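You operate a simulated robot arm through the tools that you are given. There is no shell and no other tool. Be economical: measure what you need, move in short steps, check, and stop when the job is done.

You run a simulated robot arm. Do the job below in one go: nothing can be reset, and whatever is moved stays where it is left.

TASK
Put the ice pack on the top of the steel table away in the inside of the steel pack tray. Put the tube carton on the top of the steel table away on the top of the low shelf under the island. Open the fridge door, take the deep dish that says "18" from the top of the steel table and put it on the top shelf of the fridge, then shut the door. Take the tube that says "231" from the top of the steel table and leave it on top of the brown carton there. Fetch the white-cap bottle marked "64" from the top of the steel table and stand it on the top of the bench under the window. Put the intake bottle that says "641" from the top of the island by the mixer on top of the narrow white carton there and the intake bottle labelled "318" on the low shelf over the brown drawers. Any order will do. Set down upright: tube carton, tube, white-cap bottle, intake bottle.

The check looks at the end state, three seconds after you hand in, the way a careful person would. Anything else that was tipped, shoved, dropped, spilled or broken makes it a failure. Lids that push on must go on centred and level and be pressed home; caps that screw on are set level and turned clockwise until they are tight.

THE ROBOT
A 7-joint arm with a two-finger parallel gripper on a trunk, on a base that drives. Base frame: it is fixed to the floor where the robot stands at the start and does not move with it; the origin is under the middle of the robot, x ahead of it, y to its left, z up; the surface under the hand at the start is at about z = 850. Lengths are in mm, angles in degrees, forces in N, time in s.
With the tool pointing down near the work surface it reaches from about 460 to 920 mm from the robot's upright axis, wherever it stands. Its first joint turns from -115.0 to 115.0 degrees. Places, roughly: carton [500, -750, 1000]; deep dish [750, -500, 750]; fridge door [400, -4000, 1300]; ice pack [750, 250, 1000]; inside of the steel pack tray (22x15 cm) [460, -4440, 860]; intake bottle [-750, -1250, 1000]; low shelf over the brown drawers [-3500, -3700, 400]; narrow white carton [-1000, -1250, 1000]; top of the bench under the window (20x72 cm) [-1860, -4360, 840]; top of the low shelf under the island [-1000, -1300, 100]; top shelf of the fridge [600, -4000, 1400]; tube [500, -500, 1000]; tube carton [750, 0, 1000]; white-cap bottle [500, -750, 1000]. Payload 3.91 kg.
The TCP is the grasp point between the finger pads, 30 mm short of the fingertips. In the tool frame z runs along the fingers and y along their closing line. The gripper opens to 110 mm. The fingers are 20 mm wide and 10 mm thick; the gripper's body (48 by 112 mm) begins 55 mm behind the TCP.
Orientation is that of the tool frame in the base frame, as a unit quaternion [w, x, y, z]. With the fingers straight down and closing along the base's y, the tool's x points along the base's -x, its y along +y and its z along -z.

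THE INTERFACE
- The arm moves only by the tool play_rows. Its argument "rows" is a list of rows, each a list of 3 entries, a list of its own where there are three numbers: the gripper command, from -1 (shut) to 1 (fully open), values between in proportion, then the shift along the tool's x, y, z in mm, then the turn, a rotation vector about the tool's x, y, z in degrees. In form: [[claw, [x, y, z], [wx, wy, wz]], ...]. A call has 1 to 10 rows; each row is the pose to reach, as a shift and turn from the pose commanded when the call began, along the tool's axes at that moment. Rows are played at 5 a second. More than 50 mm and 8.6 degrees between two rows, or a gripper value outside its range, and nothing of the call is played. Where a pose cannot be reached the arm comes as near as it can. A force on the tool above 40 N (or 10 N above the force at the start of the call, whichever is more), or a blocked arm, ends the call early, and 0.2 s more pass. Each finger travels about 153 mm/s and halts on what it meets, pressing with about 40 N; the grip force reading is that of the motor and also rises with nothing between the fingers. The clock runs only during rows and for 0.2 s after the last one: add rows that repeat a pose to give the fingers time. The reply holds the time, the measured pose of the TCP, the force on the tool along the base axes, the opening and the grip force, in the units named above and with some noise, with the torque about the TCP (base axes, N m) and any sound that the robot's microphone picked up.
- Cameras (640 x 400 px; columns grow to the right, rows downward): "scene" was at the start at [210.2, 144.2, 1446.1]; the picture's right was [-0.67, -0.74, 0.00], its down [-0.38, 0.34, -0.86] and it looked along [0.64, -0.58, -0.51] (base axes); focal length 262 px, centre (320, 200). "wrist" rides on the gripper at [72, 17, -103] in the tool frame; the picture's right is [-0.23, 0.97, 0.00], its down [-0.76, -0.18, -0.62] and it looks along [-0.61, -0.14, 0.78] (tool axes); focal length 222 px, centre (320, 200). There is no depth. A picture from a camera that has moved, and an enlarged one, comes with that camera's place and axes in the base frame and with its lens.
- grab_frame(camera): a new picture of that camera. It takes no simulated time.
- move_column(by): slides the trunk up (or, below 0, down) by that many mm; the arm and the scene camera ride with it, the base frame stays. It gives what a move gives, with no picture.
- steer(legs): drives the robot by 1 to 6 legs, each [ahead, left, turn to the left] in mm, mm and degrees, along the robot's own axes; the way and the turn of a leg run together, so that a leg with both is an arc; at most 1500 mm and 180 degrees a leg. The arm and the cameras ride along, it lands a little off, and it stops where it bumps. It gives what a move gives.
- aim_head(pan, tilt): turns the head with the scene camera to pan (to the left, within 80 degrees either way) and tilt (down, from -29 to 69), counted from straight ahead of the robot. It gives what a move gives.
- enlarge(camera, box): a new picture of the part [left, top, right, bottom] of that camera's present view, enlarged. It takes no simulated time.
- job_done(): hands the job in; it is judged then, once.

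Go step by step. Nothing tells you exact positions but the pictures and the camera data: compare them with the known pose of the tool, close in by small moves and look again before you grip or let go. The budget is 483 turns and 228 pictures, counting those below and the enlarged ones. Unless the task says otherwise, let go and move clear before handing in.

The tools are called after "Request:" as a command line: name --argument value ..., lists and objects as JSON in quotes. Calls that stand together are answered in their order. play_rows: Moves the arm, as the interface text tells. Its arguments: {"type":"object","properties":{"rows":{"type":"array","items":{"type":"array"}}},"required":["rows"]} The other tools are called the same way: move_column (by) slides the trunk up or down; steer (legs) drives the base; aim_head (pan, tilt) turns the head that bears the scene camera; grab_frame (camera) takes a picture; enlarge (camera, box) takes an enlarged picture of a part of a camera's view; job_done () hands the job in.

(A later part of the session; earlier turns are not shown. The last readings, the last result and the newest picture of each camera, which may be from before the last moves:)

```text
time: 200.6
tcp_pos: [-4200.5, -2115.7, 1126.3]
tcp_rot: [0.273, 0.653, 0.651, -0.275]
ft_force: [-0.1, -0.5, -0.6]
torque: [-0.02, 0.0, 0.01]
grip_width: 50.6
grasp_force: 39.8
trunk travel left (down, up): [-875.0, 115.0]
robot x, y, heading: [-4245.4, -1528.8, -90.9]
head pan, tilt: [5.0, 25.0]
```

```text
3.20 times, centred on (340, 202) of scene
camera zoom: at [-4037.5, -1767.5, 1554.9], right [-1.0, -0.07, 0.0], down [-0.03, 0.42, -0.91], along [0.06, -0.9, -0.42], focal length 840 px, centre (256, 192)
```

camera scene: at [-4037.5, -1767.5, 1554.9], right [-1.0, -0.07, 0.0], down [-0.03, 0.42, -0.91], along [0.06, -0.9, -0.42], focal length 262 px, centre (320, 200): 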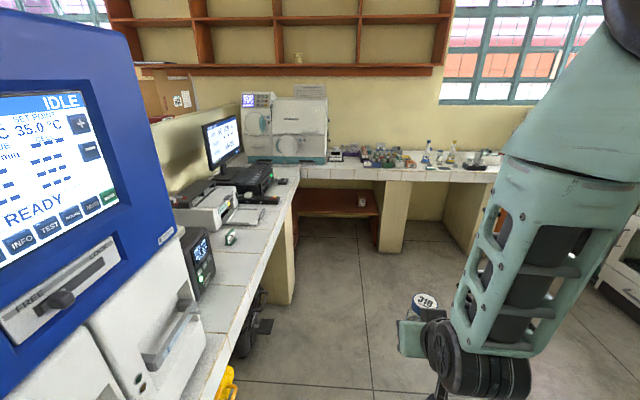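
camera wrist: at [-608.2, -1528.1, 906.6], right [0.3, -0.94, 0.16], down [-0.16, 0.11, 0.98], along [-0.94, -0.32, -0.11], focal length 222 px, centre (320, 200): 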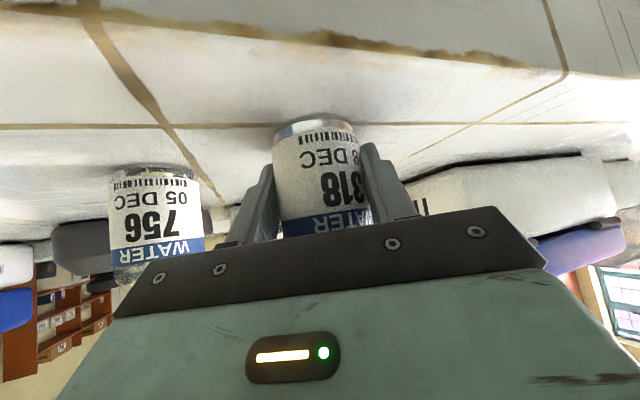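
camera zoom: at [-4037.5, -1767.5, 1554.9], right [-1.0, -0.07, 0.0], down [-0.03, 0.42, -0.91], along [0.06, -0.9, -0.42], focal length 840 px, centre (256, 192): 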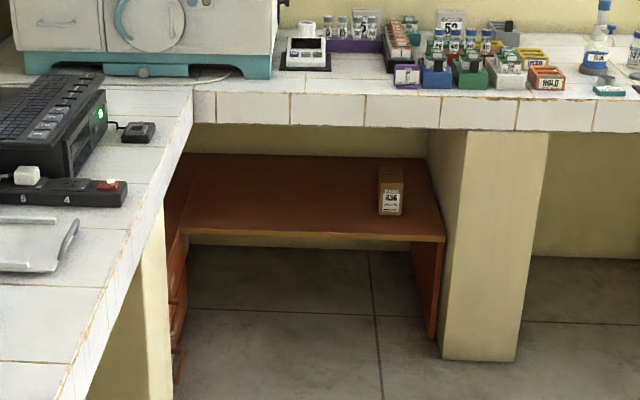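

The desk-shelf spans x -4450…-3640, front y about -4020, top z about 373, under the counter (front y about -3950). I drive close to it.

Request:
steer --legs '[[1400, 0, 1], [420, 70, 0]]'

Request:
aim_head --pan 5 --tilt 45

Request:
grab_frame --camera "scene"

```text
time: 209.8
tcp_pos: [-4163.0, -3942.1, 1127.5]
tcp_rot: [0.273, 0.653, 0.651, -0.275]
ft_force: [0.0, 0.2, -1.9]
torque: [0.03, 0.01, 0.02]
grip_width: 50.5
grasp_force: 40.5
trunk travel left (down, up): [-875.0, 115.0]
robot x, y, heading: [-4208.0, -3353.9, -90.9]
head pan, tilt: [5.0, 25.0]
```

```text
time: 210.6
tcp_pos: [-4162.9, -3941.8, 1127.0]
tcp_rot: [0.273, 0.653, 0.651, -0.275]
ft_force: [1.0, 0.7, -1.3]
torque: [0.01, 0.0, 0.0]
grip_width: 50.6
grasp_force: 40.3
trunk travel left (down, up): [-875.0, 115.0]
robot x, y, heading: [-4209.2, -3358.7, -91.2]
head pan, tilt: [5.0, 45.0]
```

```text
122 pictures are left
camera scene: at [-4000.5, -3581.7, 1524.4], right [-1.0, -0.07, 0.0], down [-0.05, 0.7, -0.71], along [0.05, -0.71, -0.71], focal length 262 px, centre (320, 200)
```

scene: 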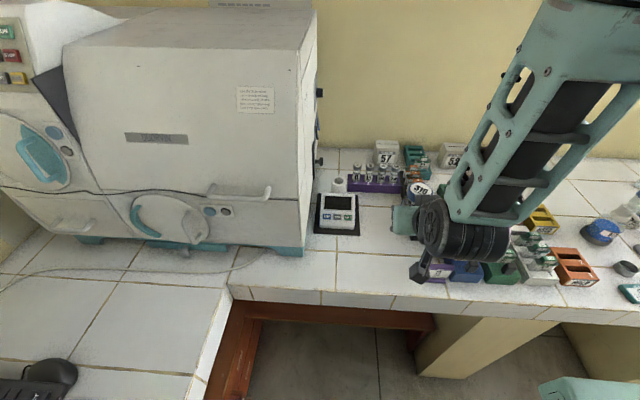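

The hand must go under the counter. I back up, lower the trunk, then come in below the counter edge.

Request:
steer --legs '[[-350, 0, 0]]'

Request:
move_column --by -620

Request:
grab_frame --camera "scene"

Request:
grab_frame --camera "wrist"

```text
time: 212.8
tcp_pos: [-4159.9, -3603.6, 1126.3]
tcp_rot: [0.273, 0.655, 0.648, -0.276]
ft_force: [-0.3, -1.0, -0.5]
torque: [0.0, 0.02, 0.01]
grip_width: 50.4
grasp_force: 39.6
trunk travel left (down, up): [-875.0, 115.0]
robot x, y, heading: [-4200.0, -3012.8, -91.8]
head pan, tilt: [5.0, 45.0]
```

```text
refused: -620 is not a number from -400 to 400
```

```text
121 pictures are left
camera scene: at [-3994.8, -3245.0, 1524.3], right [-1.0, -0.06, 0.0], down [-0.04, 0.71, -0.71], along [0.04, -0.71, -0.71], focal length 262 px, centre (320, 200)
```

scene: 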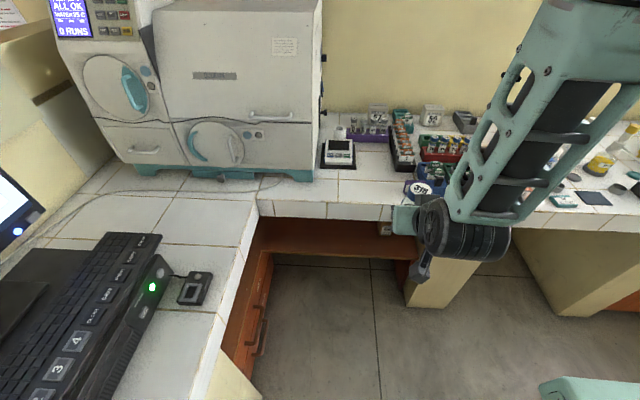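

```text
120 pictures are left
camera wrist: at [-4141.5, -3479.4, 1147.5], right [0.97, -0.17, 0.16], down [-0.18, -0.09, 0.98], along [-0.15, -0.98, -0.11], focal length 222 px, centre (320, 200)
```

wrist: 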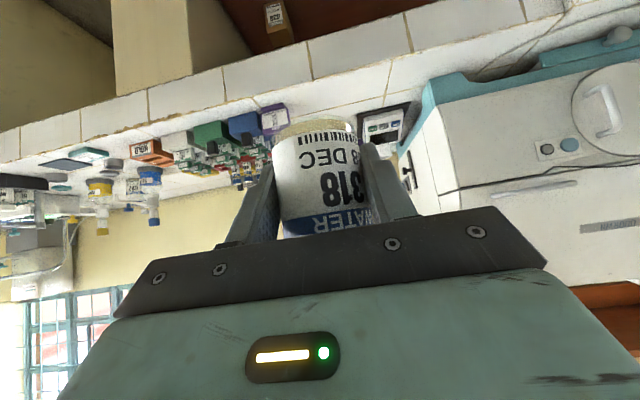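

Request:
move_column --by -400

Request:
aim_head --pan 10 --tilt 20

Request:
grab_frame --camera "scene"

```text
time: 216.7
tcp_pos: [-4159.6, -3603.2, 728.5]
tcp_rot: [0.272, 0.656, 0.648, -0.276]
ft_force: [0.1, 0.4, -1.1]
torque: [-0.01, 0.01, 0.0]
grip_width: 50.4
grasp_force: 40.2
trunk travel left (down, up): [-475.0, 515.0]
robot x, y, heading: [-4199.8, -3015.6, -91.7]
head pan, tilt: [5.0, 45.0]
```

```text
time: 217.6
tcp_pos: [-4160.3, -3603.1, 727.9]
tcp_rot: [0.272, 0.656, 0.648, -0.277]
ft_force: [1.0, -0.2, -1.3]
torque: [-0.02, 0.0, 0.01]
grip_width: 50.2
grasp_force: 39.5
trunk travel left (down, up): [-475.0, 515.0]
robot x, y, heading: [-4200.9, -3016.9, -91.5]
head pan, tilt: [10.0, 20.0]
```

```text
119 pictures are left
camera scene: at [-3986.0, -3255.8, 1163.0], right [-0.99, -0.15, 0.0], down [-0.05, 0.34, -0.94], along [0.14, -0.93, -0.34], focal length 262 px, centre (320, 200)
```

scene: 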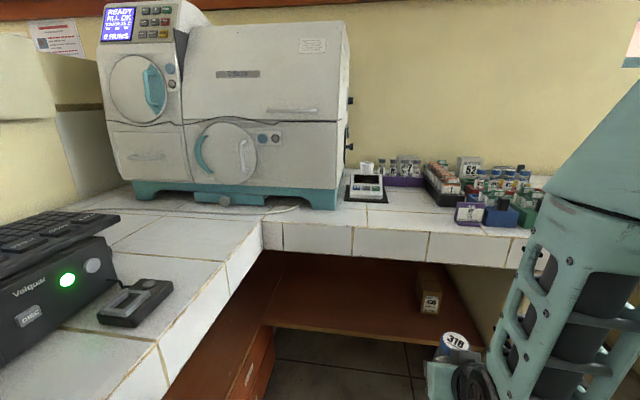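

Request:
move_column --by -230

Request:
aim_head --pan 18 --tilt 20

Request:
grab_frame --camera "scene"

```text
time: 220.0
tcp_pos: [-4161.5, -3604.0, 497.3]
tcp_rot: [0.272, 0.656, 0.648, -0.276]
ft_force: [0.0, 0.9, -1.2]
torque: [0.03, -0.02, 0.01]
grip_width: 50.3
grasp_force: 39.7
trunk travel left (down, up): [-245.0, 745.0]
robot x, y, heading: [-4202.5, -3015.9, -91.5]
head pan, tilt: [10.0, 20.0]
```

```text
time: 220.7
tcp_pos: [-4161.5, -3603.0, 497.6]
tcp_rot: [0.272, 0.656, 0.647, -0.277]
ft_force: [-0.2, 0.2, -1.5]
torque: [-0.02, 0.01, -0.02]
grip_width: 50.3
grasp_force: 40.4
trunk travel left (down, up): [-245.0, 745.0]
robot x, y, heading: [-4202.1, -3018.5, -91.4]
head pan, tilt: [18.0, 20.0]
```

```text
118 pictures are left
camera scene: at [-3973.3, -3253.0, 933.0], right [-0.96, -0.28, 0.0], down [-0.1, 0.33, -0.94], along [0.27, -0.9, -0.34], focal length 262 px, centre (320, 200)
```

scene: 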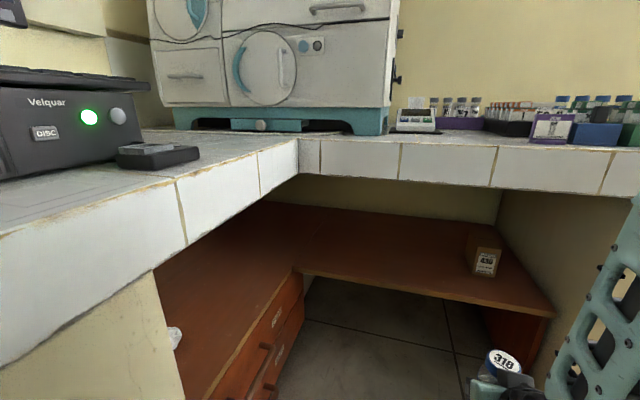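

It's an L-shaped low shelf; the wing above the brown drawers runs under the left counter (edge x about -3660). I'll place 318 near its corner at about (-3610,-3850), coming in diagonally below the counter. First I advance the base.

Request:
steer --legs '[[245, 0, 0]]'

Request:
aim_head --pan 35 --tilt 35

Request:
grab_frame --camera "scene"

```text
time: 222.5
tcp_pos: [-4171.3, -3847.6, 496.9]
tcp_rot: [0.271, 0.658, 0.646, -0.277]
ft_force: [0.5, 0.6, -1.3]
torque: [-0.01, 0.02, 0.01]
grip_width: 50.4
grasp_force: 39.9
trunk travel left (down, up): [-245.0, 745.0]
robot x, y, heading: [-4211.4, -3260.2, -92.1]
head pan, tilt: [18.0, 20.0]
```

```text
time: 223.3
tcp_pos: [-4172.0, -3847.6, 497.3]
tcp_rot: [0.272, 0.657, 0.646, -0.277]
ft_force: [0.4, 0.3, -1.6]
torque: [0.0, -0.01, 0.01]
grip_width: 50.1
grasp_force: 40.1
trunk travel left (down, up): [-245.0, 745.0]
robot x, y, heading: [-4212.2, -3258.4, -92.1]
head pan, tilt: [35.0, 35.0]
```

```text
117 pictures are left
camera scene: at [-3960.5, -3484.4, 909.2], right [-0.84, -0.54, 0.0], down [-0.31, 0.48, -0.82], along [0.45, -0.69, -0.57], focal length 262 px, centre (320, 200)
```

scene: 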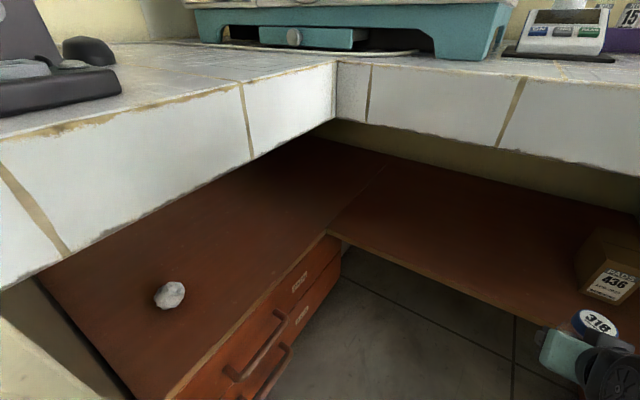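

The wing over the drawers is clear except a white ball at (-3471,-3606). Target is (-3590,-3830). I swing the hand toward it beneath the counter line.

Request:
play_rows --rows '[[-0.4, [4.8, 45.5, -9.6], [-3.2, 0, -3.1]], [-0.4, [9.7, 91, -19.1], [-6.4, 0, -6.3]], [-0.4, [14.5, 136.5, -28.7], [-9.7, 0, -9.4]], [-0.4, [19.4, 182, -38.3], [-12.9, 0, -12.6]], [-0.4, [24.2, 227.5, -47.9], [-16.1, 0, -15.7]], [-0.4, [29, 273, -57.4], [-19.3, 0, -18.8]], [-0.4, [33.9, 318.5, -67], [-22.5, 0, -22]], [-0.4, [38.7, 364, -76.6], [-25.8, 0, -25.1]], [-0.4, [43.6, 409.5, -86.1], [-29, 0, -28.3]], [-0.4, [48.4, 455, -95.7], [-32.2, 0, -31.4]]]'

Request:
grab_frame --camera "scene"

Request:
grab_frame --camera "wrist"

```text
time: 225.5
tcp_pos: [-3716.9, -3755.4, 529.7]
tcp_rot: [0.357, 0.361, 0.848, -0.152]
ft_force: [-0.3, 0.4, -0.9]
torque: [0.0, -0.02, 0.01]
grip_width: 50.5
grasp_force: 40.0
trunk travel left (down, up): [-245.0, 745.0]
robot x, y, heading: [-4209.5, -3261.3, -92.0]
head pan, tilt: [35.0, 35.0]
```

```text
116 pictures are left
camera scene: at [-3960.5, -3484.4, 909.2], right [-0.84, -0.54, 0.0], down [-0.31, 0.48, -0.82], along [0.45, -0.69, -0.57], focal length 262 px, centre (320, 200)
```

scene: 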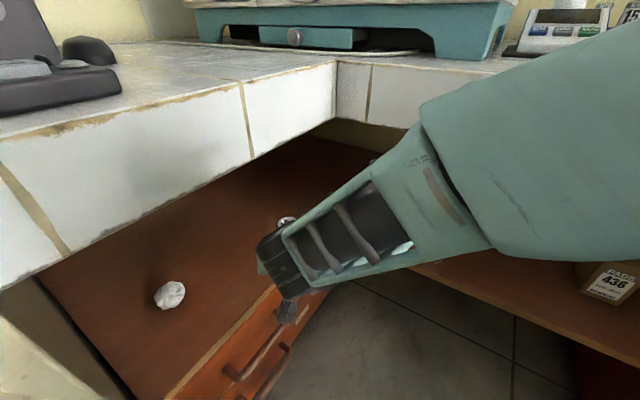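

```text
115 pictures are left
camera wrist: at [-3791.7, -3655.0, 550.4], right [0.81, 0.56, 0.16], down [-0.07, -0.19, 0.98], along [0.58, -0.81, -0.11], focal length 222 px, centre (320, 200)
```

wrist: 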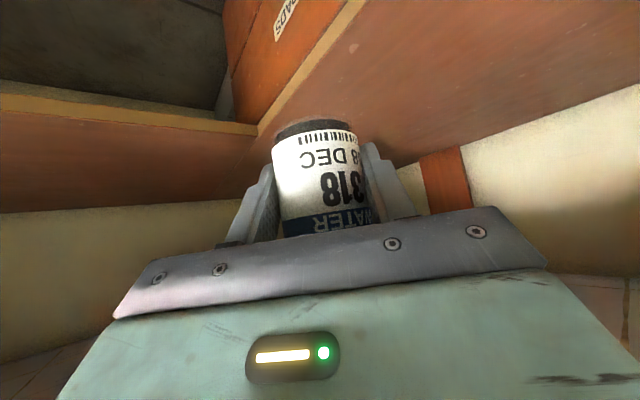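

Request:
play_rows --rows '[[-0.4, [-14, 10, 36], [0, 0, 0]], [-0.4, [-28, 20, 72], [0, 0, 0]], [-0.4, [-42, 30, 108], [0, 0, 0]], [-0.4, [-56.4, 39.6, 143.6], [0, 0, 0]], [-0.4, [-56.4, 39.6, 143.6], [0, 0, 0]]]'

Request:
grab_frame --camera "scene"

Request:
grab_frame --camera "wrist"

```text
time: 226.7
tcp_pos: [-3590.5, -3828.8, 469.8]
tcp_rot: [0.356, 0.362, 0.848, -0.151]
ft_force: [0.0, 0.0, -1.3]
torque: [0.02, -0.01, -0.02]
grip_width: 50.5
grasp_force: 40.1
trunk travel left (down, up): [-245.0, 745.0]
robot x, y, heading: [-4210.3, -3264.9, -92.0]
head pan, tilt: [35.0, 35.0]
```

```text
114 pictures are left
camera scene: at [-3960.5, -3484.3, 909.2], right [-0.84, -0.54, 0.0], down [-0.31, 0.48, -0.82], along [0.45, -0.69, -0.57], focal length 262 px, centre (320, 200)
```

scene: 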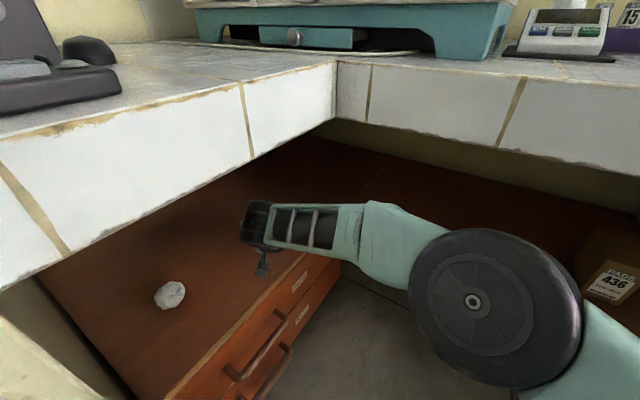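

```text
113 pictures are left
camera wrist: at [-3664.2, -3728.3, 489.6], right [0.81, 0.56, 0.16], down [-0.07, -0.19, 0.98], along [0.58, -0.81, -0.12], focal length 222 px, centre (320, 200)
```

wrist: 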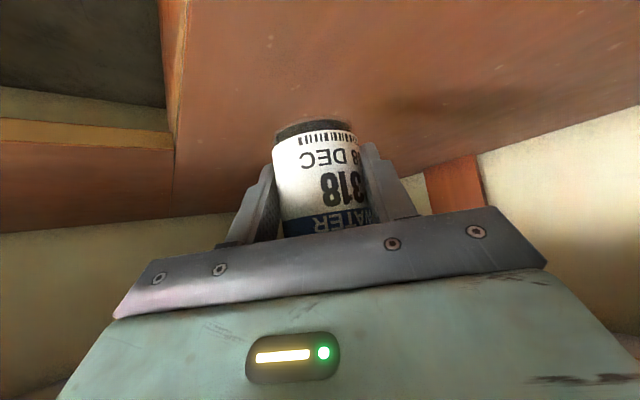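

I lower in steps until contact.

Request:
play_rows --rows '[[-0.4, [15, 0, 15], [0, 0, 0]], [-0.4, [27, 0, 27], [0, 0, 0]], [-0.4, [32, 0, 32], [0, 0, 0]], [-0.4, [32, 0, 32], [0, 0, 0]]]'

Request:
grab_frame --camera "wrist"

```text
time: 227.7
tcp_pos: [-3587.5, -3829.6, 423.7]
tcp_rot: [0.357, 0.361, 0.848, -0.151]
ft_force: [0.7, 0.1, -1.4]
torque: [0.03, 0.01, 0.03]
grip_width: 50.5
grasp_force: 40.3
trunk travel left (down, up): [-245.0, 745.0]
robot x, y, heading: [-4208.7, -3264.4, -91.9]
head pan, tilt: [35.0, 35.0]
```

```text
112 pictures are left
camera wrist: at [-3661.2, -3729.1, 443.8], right [0.81, 0.56, 0.16], down [-0.07, -0.19, 0.98], along [0.58, -0.81, -0.11], focal length 222 px, centre (320, 200)
```

wrist: 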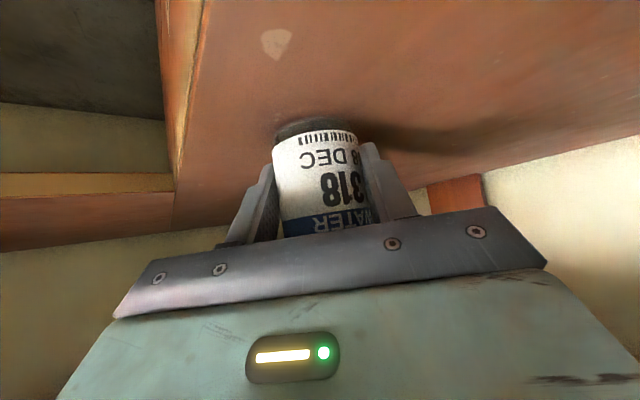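

Request:
play_rows --rows '[[-0.4, [2, 0, 2], [0, 0, 0]], [-0.4, [4, 0, 4], [0, 0, 0]], [-0.4, [4, 0, 4], [0, 0, 0]]]'

```text
time: 228.5
tcp_pos: [-3587.9, -3831.1, 421.7]
tcp_rot: [0.359, 0.361, 0.847, -0.152]
ft_force: [-2.6, 0.9, 20.9]
torque: [0.24, 0.34, 0.0]
grip_width: 50.1
grasp_force: 40.2
trunk travel left (down, up): [-245.0, 745.0]
robot x, y, heading: [-4210.0, -3262.7, -92.0]
head pan, tilt: [35.0, 35.0]
```

Contact. I relieve, open, and retreat along the tool axis.

Request:
play_rows --rows '[[-0.4, [-2.5, 0, -2.5], [0, 0, 0]], [-0.4, [-2.5, 0, -2.5], [0, 0, 0]], [0.5, [-2.5, 0, -2.5], [0, 0, 0]], [0.5, [-2.5, 0, -2.5], [0, 0, 0]], [0.5, [-2.5, 0, -40], [0, 0, 0]], [0.5, [-2.5, 0, -85], [0, 0, 0]], [0.5, [-2.5, 0, -130], [0, 0, 0]], [0.5, [-2.5, 0, -175], [0, 0, 0]]]'

Request:
grab_frame --camera "wrist"

Request:
grab_frame --camera "scene"

```text
time: 230.3
tcp_pos: [-3674.9, -3742.5, 542.3]
tcp_rot: [0.356, 0.361, 0.848, -0.151]
ft_force: [-1.0, 0.2, 0.5]
torque: [0.01, -0.02, 0.01]
grip_width: 82.7
grasp_force: 0.1
trunk travel left (down, up): [-245.0, 745.0]
robot x, y, heading: [-4210.7, -3262.3, -91.8]
head pan, tilt: [35.0, 35.0]
```

```text
111 pictures are left
camera wrist: at [-3748.3, -3641.6, 562.0], right [0.81, 0.56, 0.16], down [-0.07, -0.19, 0.98], along [0.58, -0.81, -0.11], focal length 222 px, centre (320, 200)
```

wrist: 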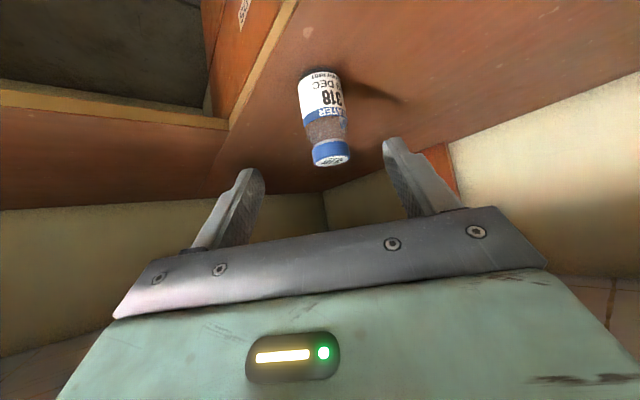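

```text
110 pictures are left
camera scene: at [-3960.4, -3484.3, 909.1], right [-0.84, -0.54, 0.0], down [-0.31, 0.48, -0.82], along [0.45, -0.69, -0.57], focal length 262 px, centre (320, 200)
```

scene: 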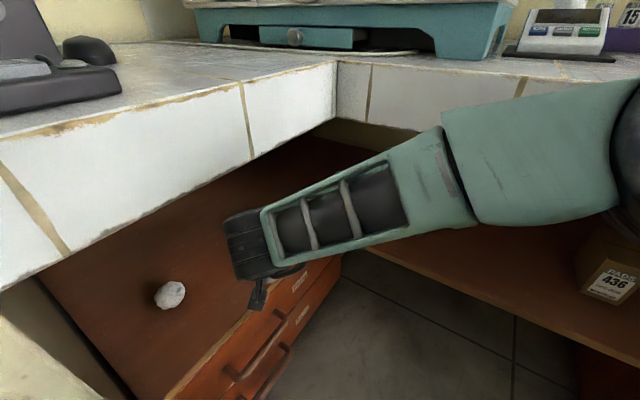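

318 stands on the shelf over the drawers. I swing the hand back out the same way and withdraw.

Request:
play_rows --rows '[[0.5, [20.1, -38.2, -20.6], [3.2, 0, 3.15]], [0.5, [40.2, -76.4, -41.2], [6.4, 0, 6.3]], [0.5, [60.3, -114.6, -61.8], [9.7, 0, 9.45]], [0.5, [80.4, -152.8, -82.4], [12.9, 0, 12.6]], [0.5, [100.5, -191, -103], [16.1, 0, 15.75]], [0.5, [120.6, -229.2, -123.6], [19.3, 0, 18.9]], [0.5, [140.7, -267.4, -144.2], [22.5, 0, 22]], [0.5, [160.8, -305.6, -164.8], [25.8, 0, 25.2]], [0.5, [180.9, -343.8, -185.4], [29, 0, 28.3]], [0.5, [201, -382, -206], [32.2, 0, 31.5]]]'

Request:
grab_frame --camera "scene"

Request:
steer --legs '[[-700, 0, 0]]'

Request:
move_column --by 400

Request:
move_column --by 230

```text
time: 232.5
tcp_pos: [-4131.7, -3812.8, 543.4]
tcp_rot: [0.27, 0.659, 0.645, -0.276]
ft_force: [-0.2, -0.2, -0.6]
torque: [0.05, -0.02, 0.01]
grip_width: 82.5
grasp_force: 0.1
out of reach, approached as far as the arm can: row 10
trunk travel left (down, up): [-245.0, 745.0]
robot x, y, heading: [-4211.7, -3266.0, -92.0]
head pan, tilt: [35.0, 35.0]
```

```text
109 pictures are left
camera scene: at [-3960.4, -3484.2, 909.2], right [-0.84, -0.54, 0.0], down [-0.31, 0.48, -0.82], along [0.45, -0.69, -0.57], focal length 262 px, centre (320, 200)
```

scene: 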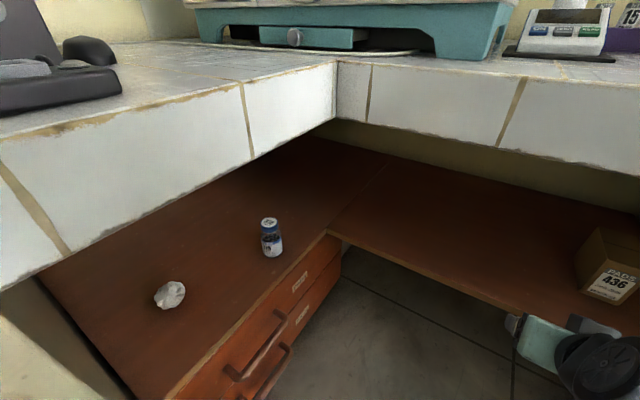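

```text
time: 236.3
tcp_pos: [-4109.6, -3119.3, 542.0]
tcp_rot: [0.268, 0.662, 0.642, -0.278]
ft_force: [0.4, 0.3, 0.7]
torque: [0.0, -0.03, 0.0]
grip_width: 82.3
grasp_force: 0.1
trunk travel left (down, up): [-245.0, 745.0]
robot x, y, heading: [-4184.0, -2568.3, -92.5]
head pan, tilt: [35.0, 35.0]
```

```text
time: 240.1
tcp_pos: [-4107.8, -3120.2, 943.4]
tcp_rot: [0.269, 0.662, 0.642, -0.278]
ft_force: [-0.1, 0.3, 0.7]
torque: [-0.01, -0.01, 0.05]
grip_width: 82.6
grasp_force: 0.1
trunk travel left (down, up): [-645.0, 345.0]
robot x, y, heading: [-4183.3, -2569.4, -92.7]
head pan, tilt: [35.0, 35.0]
```

```text
time: 242.5
tcp_pos: [-4108.9, -3120.0, 1173.7]
tcp_rot: [0.269, 0.662, 0.642, -0.278]
ft_force: [0.0, 0.1, -0.2]
torque: [0.02, 0.0, 0.0]
grip_width: 82.2
grasp_force: 0.1
trunk travel left (down, up): [-875.0, 115.0]
robot x, y, heading: [-4183.0, -2568.1, -92.2]
head pan, tilt: [35.0, 35.0]
```

I straighten the heading and drive back north.

Request:
steer --legs '[[0, -30, 2.4], [-1250, 0, 0], [-1200, 0, 0]]'

```text
time: 255.0
tcp_pos: [-4127.7, -647.5, 1173.9]
tcp_rot: [0.277, 0.643, 0.661, -0.27]
ft_force: [0.3, 0.0, 0.2]
torque: [0.0, -0.08, 0.02]
grip_width: 82.6
grasp_force: 0.0
trunk travel left (down, up): [-875.0, 115.0]
robot x, y, heading: [-4232.5, -99.5, -89.3]
head pan, tilt: [35.0, 35.0]
```

Request:
steer --legs '[[0, 0, 90]]'

Request:
aim_head --pan 0 --tilt 25

Request:
grab_frame --camera "scene"

```text
time: 259.2
tcp_pos: [-3687.5, 5.2, 1173.9]
tcp_rot: [0.387, -0.012, 0.922, 0.004]
ft_force: [-0.7, 0.1, 0.7]
torque: [0.03, 0.0, 0.01]
grip_width: 82.4
grasp_force: 0.1
trunk travel left (down, up): [-875.0, 115.0]
robot x, y, heading: [-4235.1, -101.4, 0.7]
head pan, tilt: [35.0, 35.0]
```

```text
time: 260.2
tcp_pos: [-3687.8, 3.7, 1172.7]
tcp_rot: [0.387, -0.013, 0.922, 0.005]
ft_force: [-0.3, 0.5, 0.1]
torque: [-0.02, 0.02, -0.01]
grip_width: 82.4
grasp_force: 0.0
trunk travel left (down, up): [-875.0, 115.0]
robot x, y, heading: [-4232.7, -102.4, 0.7]
head pan, tilt: [0.0, 25.0]
```

```text
108 pictures are left
camera scene: at [-4000.3, 106.3, 1554.9], right [0.01, -1.0, 0.0], down [-0.42, -0.01, -0.91], along [0.91, 0.01, -0.42], focal length 262 px, centre (320, 200)
```

scene: 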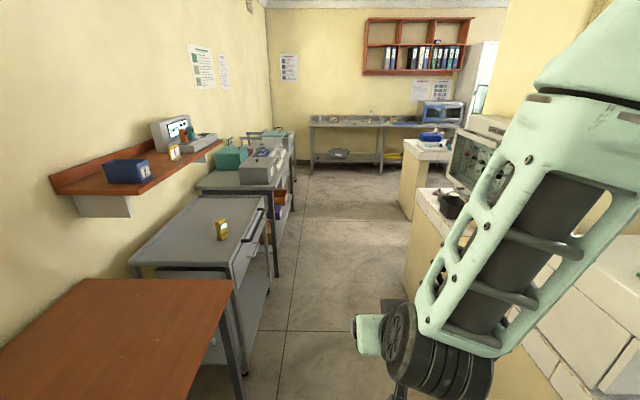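

The corridor east is clear. I drive back to the steel table.

Request:
steer --legs '[[1400, 20, -0.7], [1400, 0, 0], [1250, 0, 0]]'

Request:
aim_head --pan 0 --tilt 35

Request:
grab_frame --camera "scene"

```text
time: 279.7
tcp_pos: [355.9, -211.9, 1173.6]
tcp_rot: [0.387, 0.026, 0.922, -0.011]
ft_force: [0.1, 0.7, -0.4]
torque: [0.03, -0.02, -0.03]
grip_width: 82.5
grasp_force: 0.0
trunk travel left (down, up): [-875.0, 115.0]
robot x, y, heading: [-194.8, -271.2, -3.9]
head pan, tilt: [0.0, 25.0]
```

```text
time: 280.4
tcp_pos: [356.7, -211.2, 1173.3]
tcp_rot: [0.387, 0.026, 0.922, -0.011]
ft_force: [-0.5, 0.1, 1.2]
torque: [-0.01, 0.0, -0.01]
grip_width: 82.6
grasp_force: 0.1
trunk travel left (down, up): [-875.0, 115.0]
robot x, y, heading: [-195.2, -270.2, -4.0]
head pan, tilt: [0.0, 35.0]
```

```text
107 pictures are left
camera scene: at [49.1, -82.7, 1539.2], right [-0.07, -1.0, 0.0], down [-0.57, 0.04, -0.82], along [0.82, -0.06, -0.57], focal length 262 px, centre (320, 200)
```

scene: 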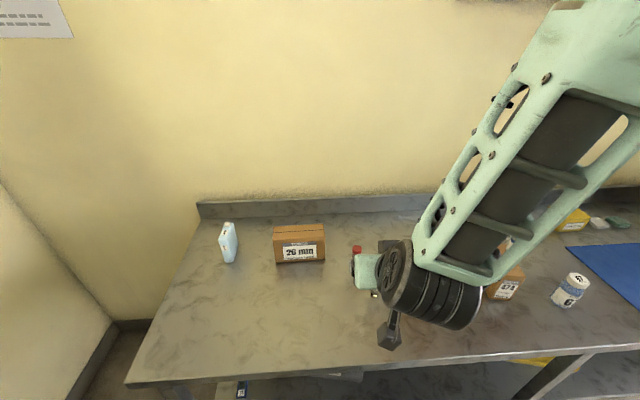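

Request:
enlarge --camera "scene" --box '[210, 205, 370, 305]'

```text
4.00 times, centred on (290, 255) of scene
camera zoom: at [49.1, -82.7, 1539.2], right [-0.07, -1.0, 0.0], down [-0.57, 0.04, -0.82], along [0.82, -0.06, -0.57], focal length 1050 px, centre (440, -20)
```

zoom: 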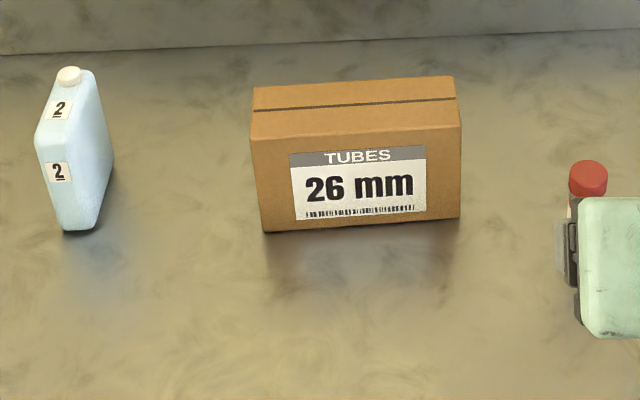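

The tube carton occupies x 670–736, y -143–25, height 105, thin side along x. I'll grip it across the thin side with the tool pointing down and yawed 90°. I reposition the base and turn the hand.

Request:
steer --legs '[[150, 110, 4]]'

Request:
play_rows --rows '[[0.8, [0, 0, -10], [0, 7.6, 0]], [0.8, [0, 0, -20], [0, 15.2, 0]], [0.8, [0, 0, -20], [0, 22.8, 0]], [0.8, [0, 0, -20], [0, 30.4, 0]], [0.8, [0, 0, -20], [0, 38, 0]], [0.8, [0, 0, -20], [0, 45.5, 0]], [0.8, [0, 0, -20], [0, 45.5, 0]]]'

```text
time: 281.9
tcp_pos: [505.0, -67.7, 1173.7]
tcp_rot: [0.387, -0.008, 0.922, 0.003]
ft_force: [-0.3, -0.8, -0.5]
torque: [0.01, -0.02, -0.03]
grip_width: 82.3
grasp_force: 0.0
trunk travel left (down, up): [-875.0, 115.0]
robot x, y, heading: [-39.9, -164.2, 0.3]
head pan, tilt: [0.0, 35.0]
```

```text
time: 283.5
tcp_pos: [490.6, -68.6, 1186.2]
tcp_rot: [0.0, -0.007, 1.0, -0.001]
ft_force: [0.5, -0.1, -0.4]
torque: [0.0, 0.01, 0.01]
grip_width: 98.9
grasp_force: 0.0
trunk travel left (down, up): [-875.0, 115.0]
robot x, y, heading: [-40.3, -164.9, 0.3]
head pan, tilt: [0.0, 35.0]
```

Request:
play_rows --rows '[[1, [-18, 1, 4], [0, 0, 8]], [1, [-36, 2, 8], [0, 0, 16]], [1, [-54, 3, 12], [0, 0, 24]], [1, [-72, 4, 16], [0, 0, 32]], [1, [-90, 4, 20], [0, 0, 40]], [1, [-108, 5, 24], [0, 0, 48]], [1, [-126, 5, 28], [0, 0, 56]], [1, [-144, 6, 32], [0, 0, 64]], [1, [-162, 6, 36], [0, 0, 72]], [1, [-180, 6, 40], [0, 0, 80]]]'

Request:
grab_frame --camera "wrist"

```text
time: 285.7
tcp_pos: [671.0, -61.8, 1146.3]
tcp_rot: [0.001, 0.638, 0.77, -0.002]
ft_force: [-1.1, -0.2, 0.5]
torque: [0.03, -0.01, 0.0]
grip_width: 110.0
grasp_force: 0.1
trunk travel left (down, up): [-875.0, 115.0]
robot x, y, heading: [-43.9, -168.0, 0.2]
head pan, tilt: [0.0, 35.0]
```

```text
105 pictures are left
camera wrist: at [674.6, 12.4, 1249.2], right [1.0, -0.04, 0.0], down [-0.03, -0.78, 0.62], along [-0.03, -0.62, -0.78], focal length 222 px, centre (320, 200)
```

wrist: 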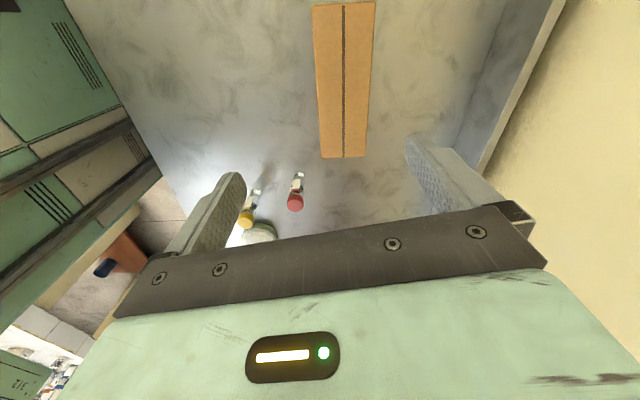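

Carton centre is (701,-59). I finish the yaw, centre above it and lower partway.

Request:
play_rows --rows '[[1, [-1, 15, 10], [0, 0, 4.5]], [1, [-2.6, 30, 20], [0, 0, 8.9]], [1, [-2.6, 30, 60], [0, 0, 8.9]], [1, [-2.6, 30, 100], [0, 0, 8.9]], [1, [-2.6, 30, 130], [0, 0, 8.9]], [1, [-2.6, 30, 130], [0, 0, 8.9]]]'

Request:
grab_frame --camera "wrist"

Request:
enlarge --camera "scene" --box '[210, 130, 430, 290]'

```text
time: 287.1
tcp_pos: [701.3, -56.8, 1016.6]
tcp_rot: [0.001, 0.695, 0.719, -0.001]
ft_force: [-0.5, 0.1, -0.2]
torque: [0.01, -0.02, 0.02]
grip_width: 109.9
grasp_force: 0.1
trunk travel left (down, up): [-875.0, 115.0]
robot x, y, heading: [-39.4, -166.1, 0.4]
head pan, tilt: [0.0, 35.0]
```

```text
104 pictures are left
camera wrist: at [716.4, 15.2, 1120.5], right [0.98, -0.19, 0.0], down [-0.15, -0.77, 0.62], along [-0.12, -0.61, -0.78], focal length 222 px, centre (320, 200)
```

wrist: 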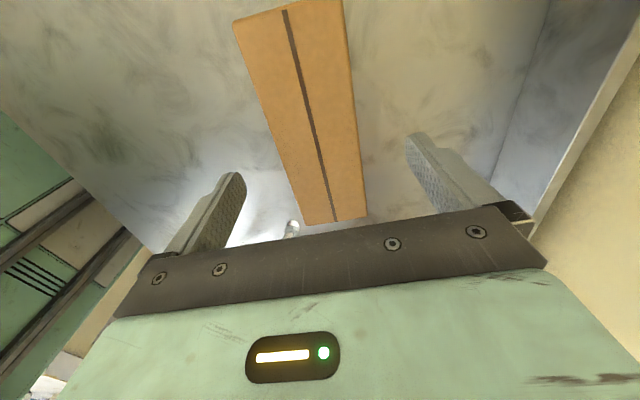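

```text
2.50 times, centred on (320, 210) of scene
camera zoom: at [189.3, 37.6, 1539.2], right [0.0, -1.0, 0.0], down [-0.57, 0.0, -0.82], along [0.82, 0.0, -0.57], focal length 656 px, centre (320, 175)
```

zoom: 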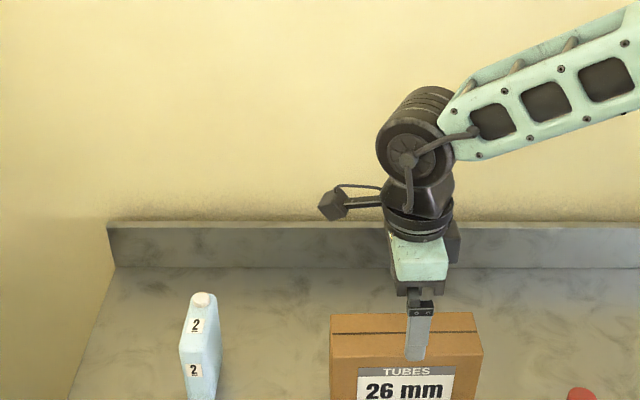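

Request:
play_rows --rows '[[1, [0, 0, 40], [0, 0, 0]], [1, [0, 0, 80], [0, 0, 0]], [1, [0, 0, 104], [0, 0, 0]], [1, [0, 0, 104], [0, 0, 0]], [0.4, [0, 0, 104], [0, 0, 0]], [0, [0, 0, 104], [0, 0, 0]], [0, [0, 0, 104], [0, 0, 0]], [0, [0, 0, 104], [0, 0, 0]]]'

Request:
grab_frame --camera "wrist"

```text
time: 288.9
tcp_pos: [699.5, -57.4, 914.0]
tcp_rot: [0.001, 0.694, 0.719, -0.001]
ft_force: [-1.2, 0.5, 0.9]
torque: [-0.1, -0.01, -0.05]
grip_width: 65.0
grasp_force: 39.9
trunk travel left (down, up): [-875.0, 115.0]
robot x, y, heading: [-42.3, -167.2, 0.1]
head pan, tilt: [0.0, 35.0]
```

```text
102 pictures are left
camera wrist: at [715.5, 15.0, 1017.4], right [0.98, -0.19, 0.0], down [-0.15, -0.77, 0.62], along [-0.12, -0.61, -0.78], focal length 222 px, centre (320, 200)
```

wrist: 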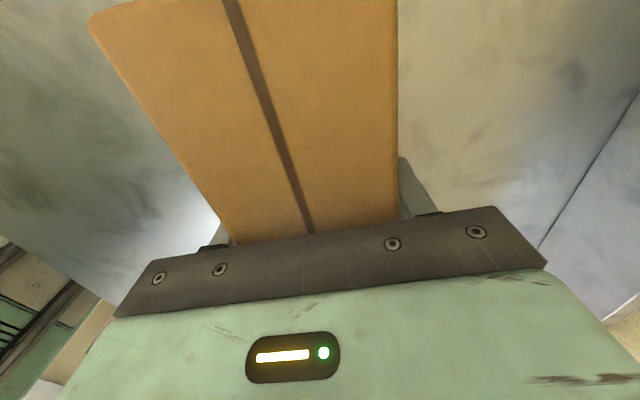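

Carton gripped (65 mm). I lift, back off and turn to face the island.

Request:
play_rows --rows '[[0, [0, 0, -40], [0, 0, 0]], [0, [0, 0, -85], [0, 0, 0]], [0, [0, 0, -130], [0, 0, 0]], [0, [0, 0, -175], [0, 0, 0]], [0, [0, 0, -220], [0, 0, 0]], [0, [0, 0, -265], [0, 0, 0]], [0, [0, 0, -290], [0, 0, 0]], [0, [0, 0, -290], [0, 0, 0]]]'

Request:
steer --legs '[[-120, 0, 0], [0, 0, -180]]'

Request:
aim_head --pan 30 --tilt 40

Request:
grab_frame --camera "scene"

```text
time: 290.7
tcp_pos: [700.2, -57.3, 1203.9]
tcp_rot: [0.0, 0.695, 0.719, -0.001]
ft_force: [-0.4, 0.5, -3.5]
torque: [-0.01, -0.03, 0.04]
grip_width: 64.5
grasp_force: 39.9
trunk travel left (down, up): [-875.0, 115.0]
robot x, y, heading: [-39.5, -167.0, 0.2]
head pan, tilt: [0.0, 35.0]
```

```text
time: 299.4
tcp_pos: [-909.2, -246.3, 1202.7]
tcp_rot: [0.001, -0.703, 0.711, 0.001]
ft_force: [0.0, -0.1, -3.7]
torque: [0.0, -0.02, -0.01]
grip_width: 64.8
grasp_force: 39.4
trunk travel left (down, up): [-875.0, 115.0]
robot x, y, heading: [-165.2, -168.0, 177.3]
head pan, tilt: [0.0, 35.0]
```

```text
time: 300.4
tcp_pos: [-909.7, -245.2, 1202.9]
tcp_rot: [0.0, -0.703, 0.711, 0.0]
ft_force: [-0.5, 0.3, -2.7]
torque: [-0.04, 0.0, 0.0]
grip_width: 64.6
grasp_force: 39.6
trunk travel left (down, up): [-875.0, 115.0]
robot x, y, heading: [-160.0, -165.0, 177.6]
head pan, tilt: [30.0, 40.0]
```

```text
101 pictures are left
camera scene: at [-387.7, -406.2, 1531.6], right [-0.46, 0.89, 0.0], down [0.57, 0.3, -0.77], along [-0.68, -0.35, -0.64], focal length 262 px, centre (320, 200)
```

scene: 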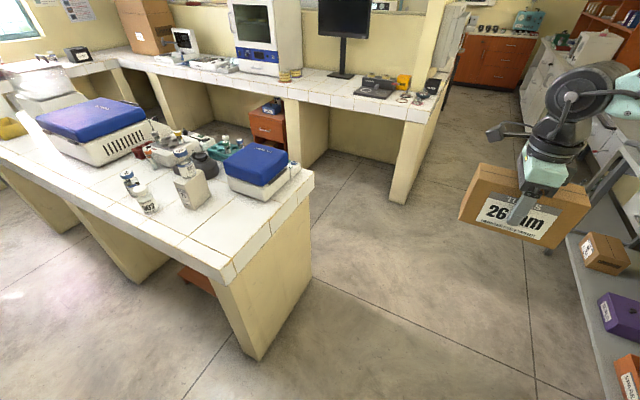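

I retract the carton toward the robot, then slide along the aisle to the island's open side.

Request:
play_rows --rows '[[0, [0, -43, 0], [0, 0, 0]], [0, [0, -86, 0], [0, 0, 0]], [0, [0, -129, 0], [0, 0, 0]], [0, [0, -172, 0], [0, 0, 0]], [0, [0, -215, 0], [0, 0, 0]], [0, [0, -258, 0], [0, 0, 0]], [0, [0, -258, 0], [0, 0, 0]]]'

Request:
steer --legs '[[-70, 0, 2.5], [0, 1100, 0]]'

Request:
aim_head --pan 0 --tilt 60

Request:
grab_frame --camera "scene"

```text
time: 302.0
tcp_pos: [-648.9, -248.0, 1204.5]
tcp_rot: [0.001, -0.703, 0.711, 0.0]
ft_force: [-0.1, -0.1, -3.2]
torque: [0.0, -0.01, 0.02]
grip_width: 65.0
grasp_force: 40.1
trunk travel left (down, up): [-875.0, 115.0]
robot x, y, heading: [-162.1, -167.6, 177.6]
head pan, tilt: [30.0, 40.0]
```

```text
time: 308.3
tcp_pos: [-557.8, -1395.1, 1204.2]
tcp_rot: [-0.001, 0.728, -0.685, -0.001]
ft_force: [-0.3, 0.6, -2.5]
torque: [-0.01, 0.02, -0.02]
grip_width: 64.9
grasp_force: 39.8
trunk travel left (down, up): [-875.0, 115.0]
robot x, y, heading: [-78.0, -1281.0, -178.2]
head pan, tilt: [30.0, 40.0]
```

```text
time: 309.2
tcp_pos: [-559.4, -1395.4, 1205.3]
tcp_rot: [0.0, 0.728, -0.685, 0.0]
ft_force: [0.1, 0.9, -4.0]
torque: [0.03, 0.01, 0.03]
grip_width: 64.9
grasp_force: 40.5
trunk travel left (down, up): [-875.0, 115.0]
robot x, y, heading: [-80.2, -1281.6, -178.3]
head pan, tilt: [0.0, 60.0]
```

```text
100 pictures are left
camera scene: at [-280.1, -1491.8, 1504.9], right [-0.03, 1.0, 0.0], down [0.87, 0.03, -0.5], along [-0.5, -0.01, -0.87], focal length 262 px, centre (320, 200)
```

scene: 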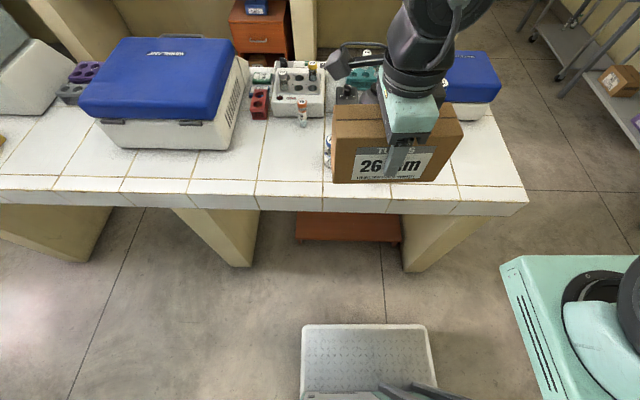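

The low shelf runs y -1630…-1035 with its front edge at about x=-814, recessed under the island (edge x about -650). I back up a little, lower the trunk and look.

Request:
steer --legs '[[-35, 0, -1.7]]'

Request:
move_column --by -390

Request:
move_column --by -390

Request:
aim_head --pan 0 --tilt 35

Request:
grab_frame --camera "scene"

```text
time: 310.1
tcp_pos: [-527.2, -1381.2, 1205.0]
tcp_rot: [-0.002, 0.719, -0.695, 0.0]
ft_force: [0.0, 1.3, -4.0]
torque: [-0.03, 0.02, -0.01]
grip_width: 65.1
grasp_force: 40.0
trunk travel left (down, up): [-875.0, 115.0]
robot x, y, heading: [-43.6, -1279.4, 179.9]
head pan, tilt: [0.0, 60.0]
```

```text
time: 313.8
tcp_pos: [-526.4, -1381.1, 815.7]
tcp_rot: [-0.001, 0.718, -0.696, -0.001]
ft_force: [0.4, 0.2, -3.3]
torque: [0.0, -0.02, -0.01]
grip_width: 64.8
grasp_force: 39.9
trunk travel left (down, up): [-485.0, 505.0]
robot x, y, heading: [-47.5, -1276.4, 180.2]
head pan, tilt: [0.0, 60.0]
```

```text
time: 317.6
tcp_pos: [-526.3, -1380.8, 425.0]
tcp_rot: [-0.001, 0.718, -0.696, -0.001]
ft_force: [0.7, -0.6, -3.5]
torque: [0.01, 0.01, -0.01]
grip_width: 64.7
grasp_force: 40.6
trunk travel left (down, up): [-95.0, 895.0]
robot x, y, heading: [-40.8, -1281.2, 180.0]
head pan, tilt: [0.0, 60.0]
```

```text
time: 318.5
tcp_pos: [-527.8, -1380.4, 424.5]
tcp_rot: [-0.001, 0.718, -0.696, 0.0]
ft_force: [0.2, 0.1, -3.2]
torque: [0.0, -0.01, -0.02]
grip_width: 64.7
grasp_force: 40.3
trunk travel left (down, up): [-95.0, 895.0]
robot x, y, heading: [-43.7, -1278.5, 180.0]
head pan, tilt: [0.0, 35.0]
```

```text
99 pictures are left
camera scene: at [-272.1, -1485.2, 759.1], right [0.0, 1.0, 0.0], down [0.57, 0.0, -0.82], along [-0.82, 0.0, -0.57], focal length 262 px, centre (320, 200)
```

scene: 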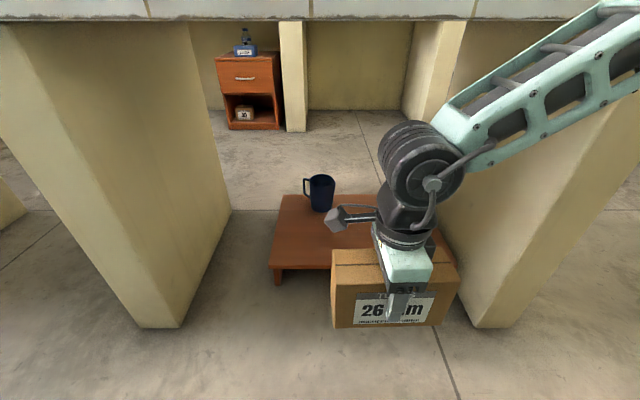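

The shelf is a low board: top z about 90, x -857…-1267, with a mug at (-1154,-1477). I'll set the carton at about (-960,-1350). First I lower the trunk fully and the hand while still in the aisle.

Request:
move_column --by -90

Request:
play_rows --rows '[[0, [0, 0, 40], [0, 0, 0]], [0, [0, 0, 80], [0, 0, 0]], [0, [0, 0, 110], [0, 0, 0]], [0, [0, 0, 130], [0, 0, 0]], [0, [0, 0, 130], [0, 0, 0]]]'

Request:
grab_frame --camera "scene"

```text
time: 319.7
tcp_pos: [-526.2, -1380.8, 334.1]
tcp_rot: [-0.001, 0.718, -0.696, -0.001]
ft_force: [0.1, 0.6, -4.1]
torque: [0.04, 0.03, 0.0]
grip_width: 65.0
grasp_force: 40.4
trunk travel left (down, up): [-5.0, 985.0]
robot x, y, heading: [-44.8, -1278.9, 179.9]
head pan, tilt: [0.0, 35.0]
```

```text
time: 320.9
tcp_pos: [-526.2, -1380.4, 203.2]
tcp_rot: [-0.001, 0.718, -0.696, -0.001]
ft_force: [0.1, 0.1, -3.9]
torque: [0.02, 0.0, -0.03]
grip_width: 64.9
grasp_force: 40.4
trunk travel left (down, up): [-5.0, 985.0]
robot x, y, heading: [-45.0, -1276.1, 180.0]
head pan, tilt: [0.0, 35.0]
```

```text
98 pictures are left
camera scene: at [-272.1, -1485.2, 669.2], right [0.0, 1.0, 0.0], down [0.57, 0.0, -0.82], along [-0.82, 0.0, -0.57], focal length 262 px, centre (320, 200)
```

scene: 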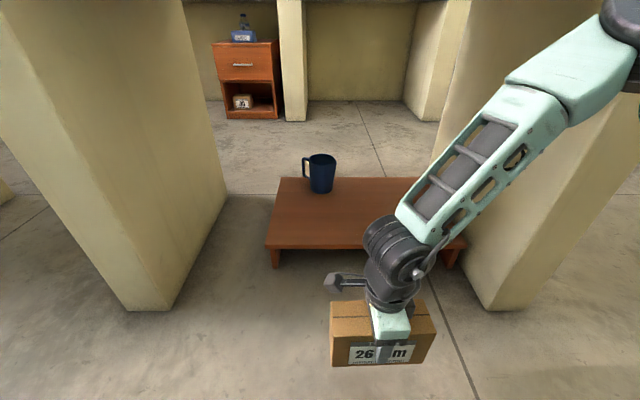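

Request:
play_rows --rows '[[0, [-8, 45, 0], [0, 0, 0]], [0, [-16, 90, 0], [0, 0, 0]], [0, [-24, 135, 0], [0, 0, 0]], [0, [-32, 180, 0], [0, 0, 0]], [0, [-40, 225, 0], [0, 0, 0]], [0, [-40, 270, 0], [0, 0, 0]], [0, [-40, 270, 0], [0, 0, 0]]]'

Request:
grab_frame --camera "scene"

```text
time: 322.5
tcp_pos: [-796.2, -1349.5, 204.0]
tcp_rot: [-0.002, 0.718, -0.696, -0.001]
ft_force: [-0.4, -0.5, -3.5]
torque: [0.0, -0.01, 0.0]
grip_width: 64.8
grasp_force: 39.9
trunk travel left (down, up): [-5.0, 985.0]
robot x, y, heading: [-41.3, -1280.1, 180.0]
head pan, tilt: [0.0, 35.0]
```

```text
97 pictures are left
camera scene: at [-272.1, -1485.2, 669.2], right [0.0, 1.0, 0.0], down [0.57, 0.0, -0.82], along [-0.82, 0.0, -0.57], focal length 262 px, centre (320, 200)
```

scene: 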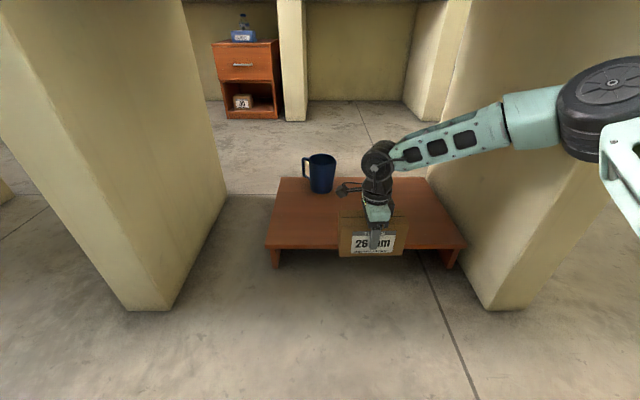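

The elbow stays below the slab underside (about 756). I drive the base ahead 155.

Request:
steer --legs '[[155, 0, 0]]'

Request:
grab_frame --camera "scene"

```text
time: 323.9
tcp_pos: [-951.9, -1348.2, 204.1]
tcp_rot: [-0.001, 0.717, -0.697, 0.0]
ft_force: [-0.7, 0.3, -3.9]
torque: [-0.02, -0.02, -0.02]
grip_width: 64.8
grasp_force: 39.9
trunk travel left (down, up): [-5.0, 985.0]
robot x, y, heading: [-199.3, -1275.7, 180.2]
head pan, tilt: [0.0, 35.0]
```

```text
96 pictures are left
camera scene: at [-427.9, -1484.6, 669.1], right [0.0, 1.0, 0.0], down [0.57, 0.0, -0.82], along [-0.82, 0.0, -0.57], focal length 262 px, centre (320, 200)
```

scene: 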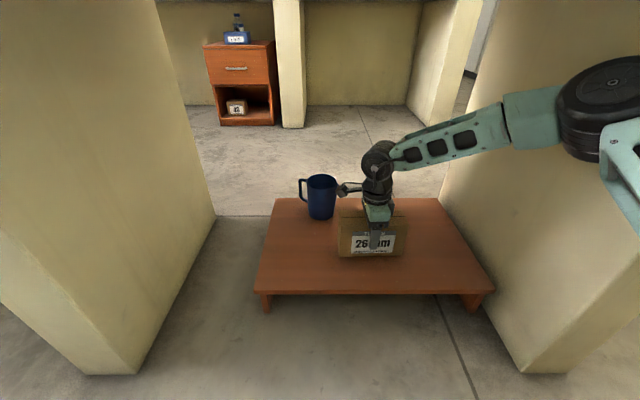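

Request:
play_rows --rows '[[0, [0, 0, 20], [0, 0, 0]], [0, [0, 0, 36], [0, 0, 0]], [0, [0, 0, 42], [0, 0, 0]], [0, [0, 0, 42], [0, 0, 0]]]'

Request:
enlarge --camera "scene" --box '[250, 140, 490, 310]'

```text
time: 324.6
tcp_pos: [-954.2, -1349.0, 171.9]
tcp_rot: [0.002, 0.717, -0.697, -0.001]
ft_force: [7.8, 4.8, 24.2]
torque: [-0.19, -1.34, 0.37]
grip_width: 64.8
grasp_force: 40.3
trunk travel left (down, up): [-5.0, 985.0]
robot x, y, heading: [-197.1, -1278.4, 179.9]
head pan, tilt: [0.0, 35.0]
stopped in row 3: the force on the tool passed its limit at 63 N (the readings are from after the stop); the commanded pose is now the measured one
```

```text
2.35 times, centred on (370, 225) of scene
camera zoom: at [-427.3, -1484.4, 669.5], right [0.0, 1.0, 0.0], down [0.57, 0.0, -0.82], along [-0.82, 0.0, -0.57], focal length 618 px, centre (202, 141)
```

zoom: 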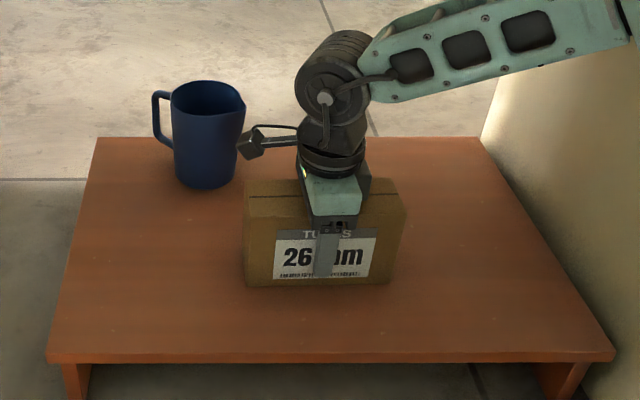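

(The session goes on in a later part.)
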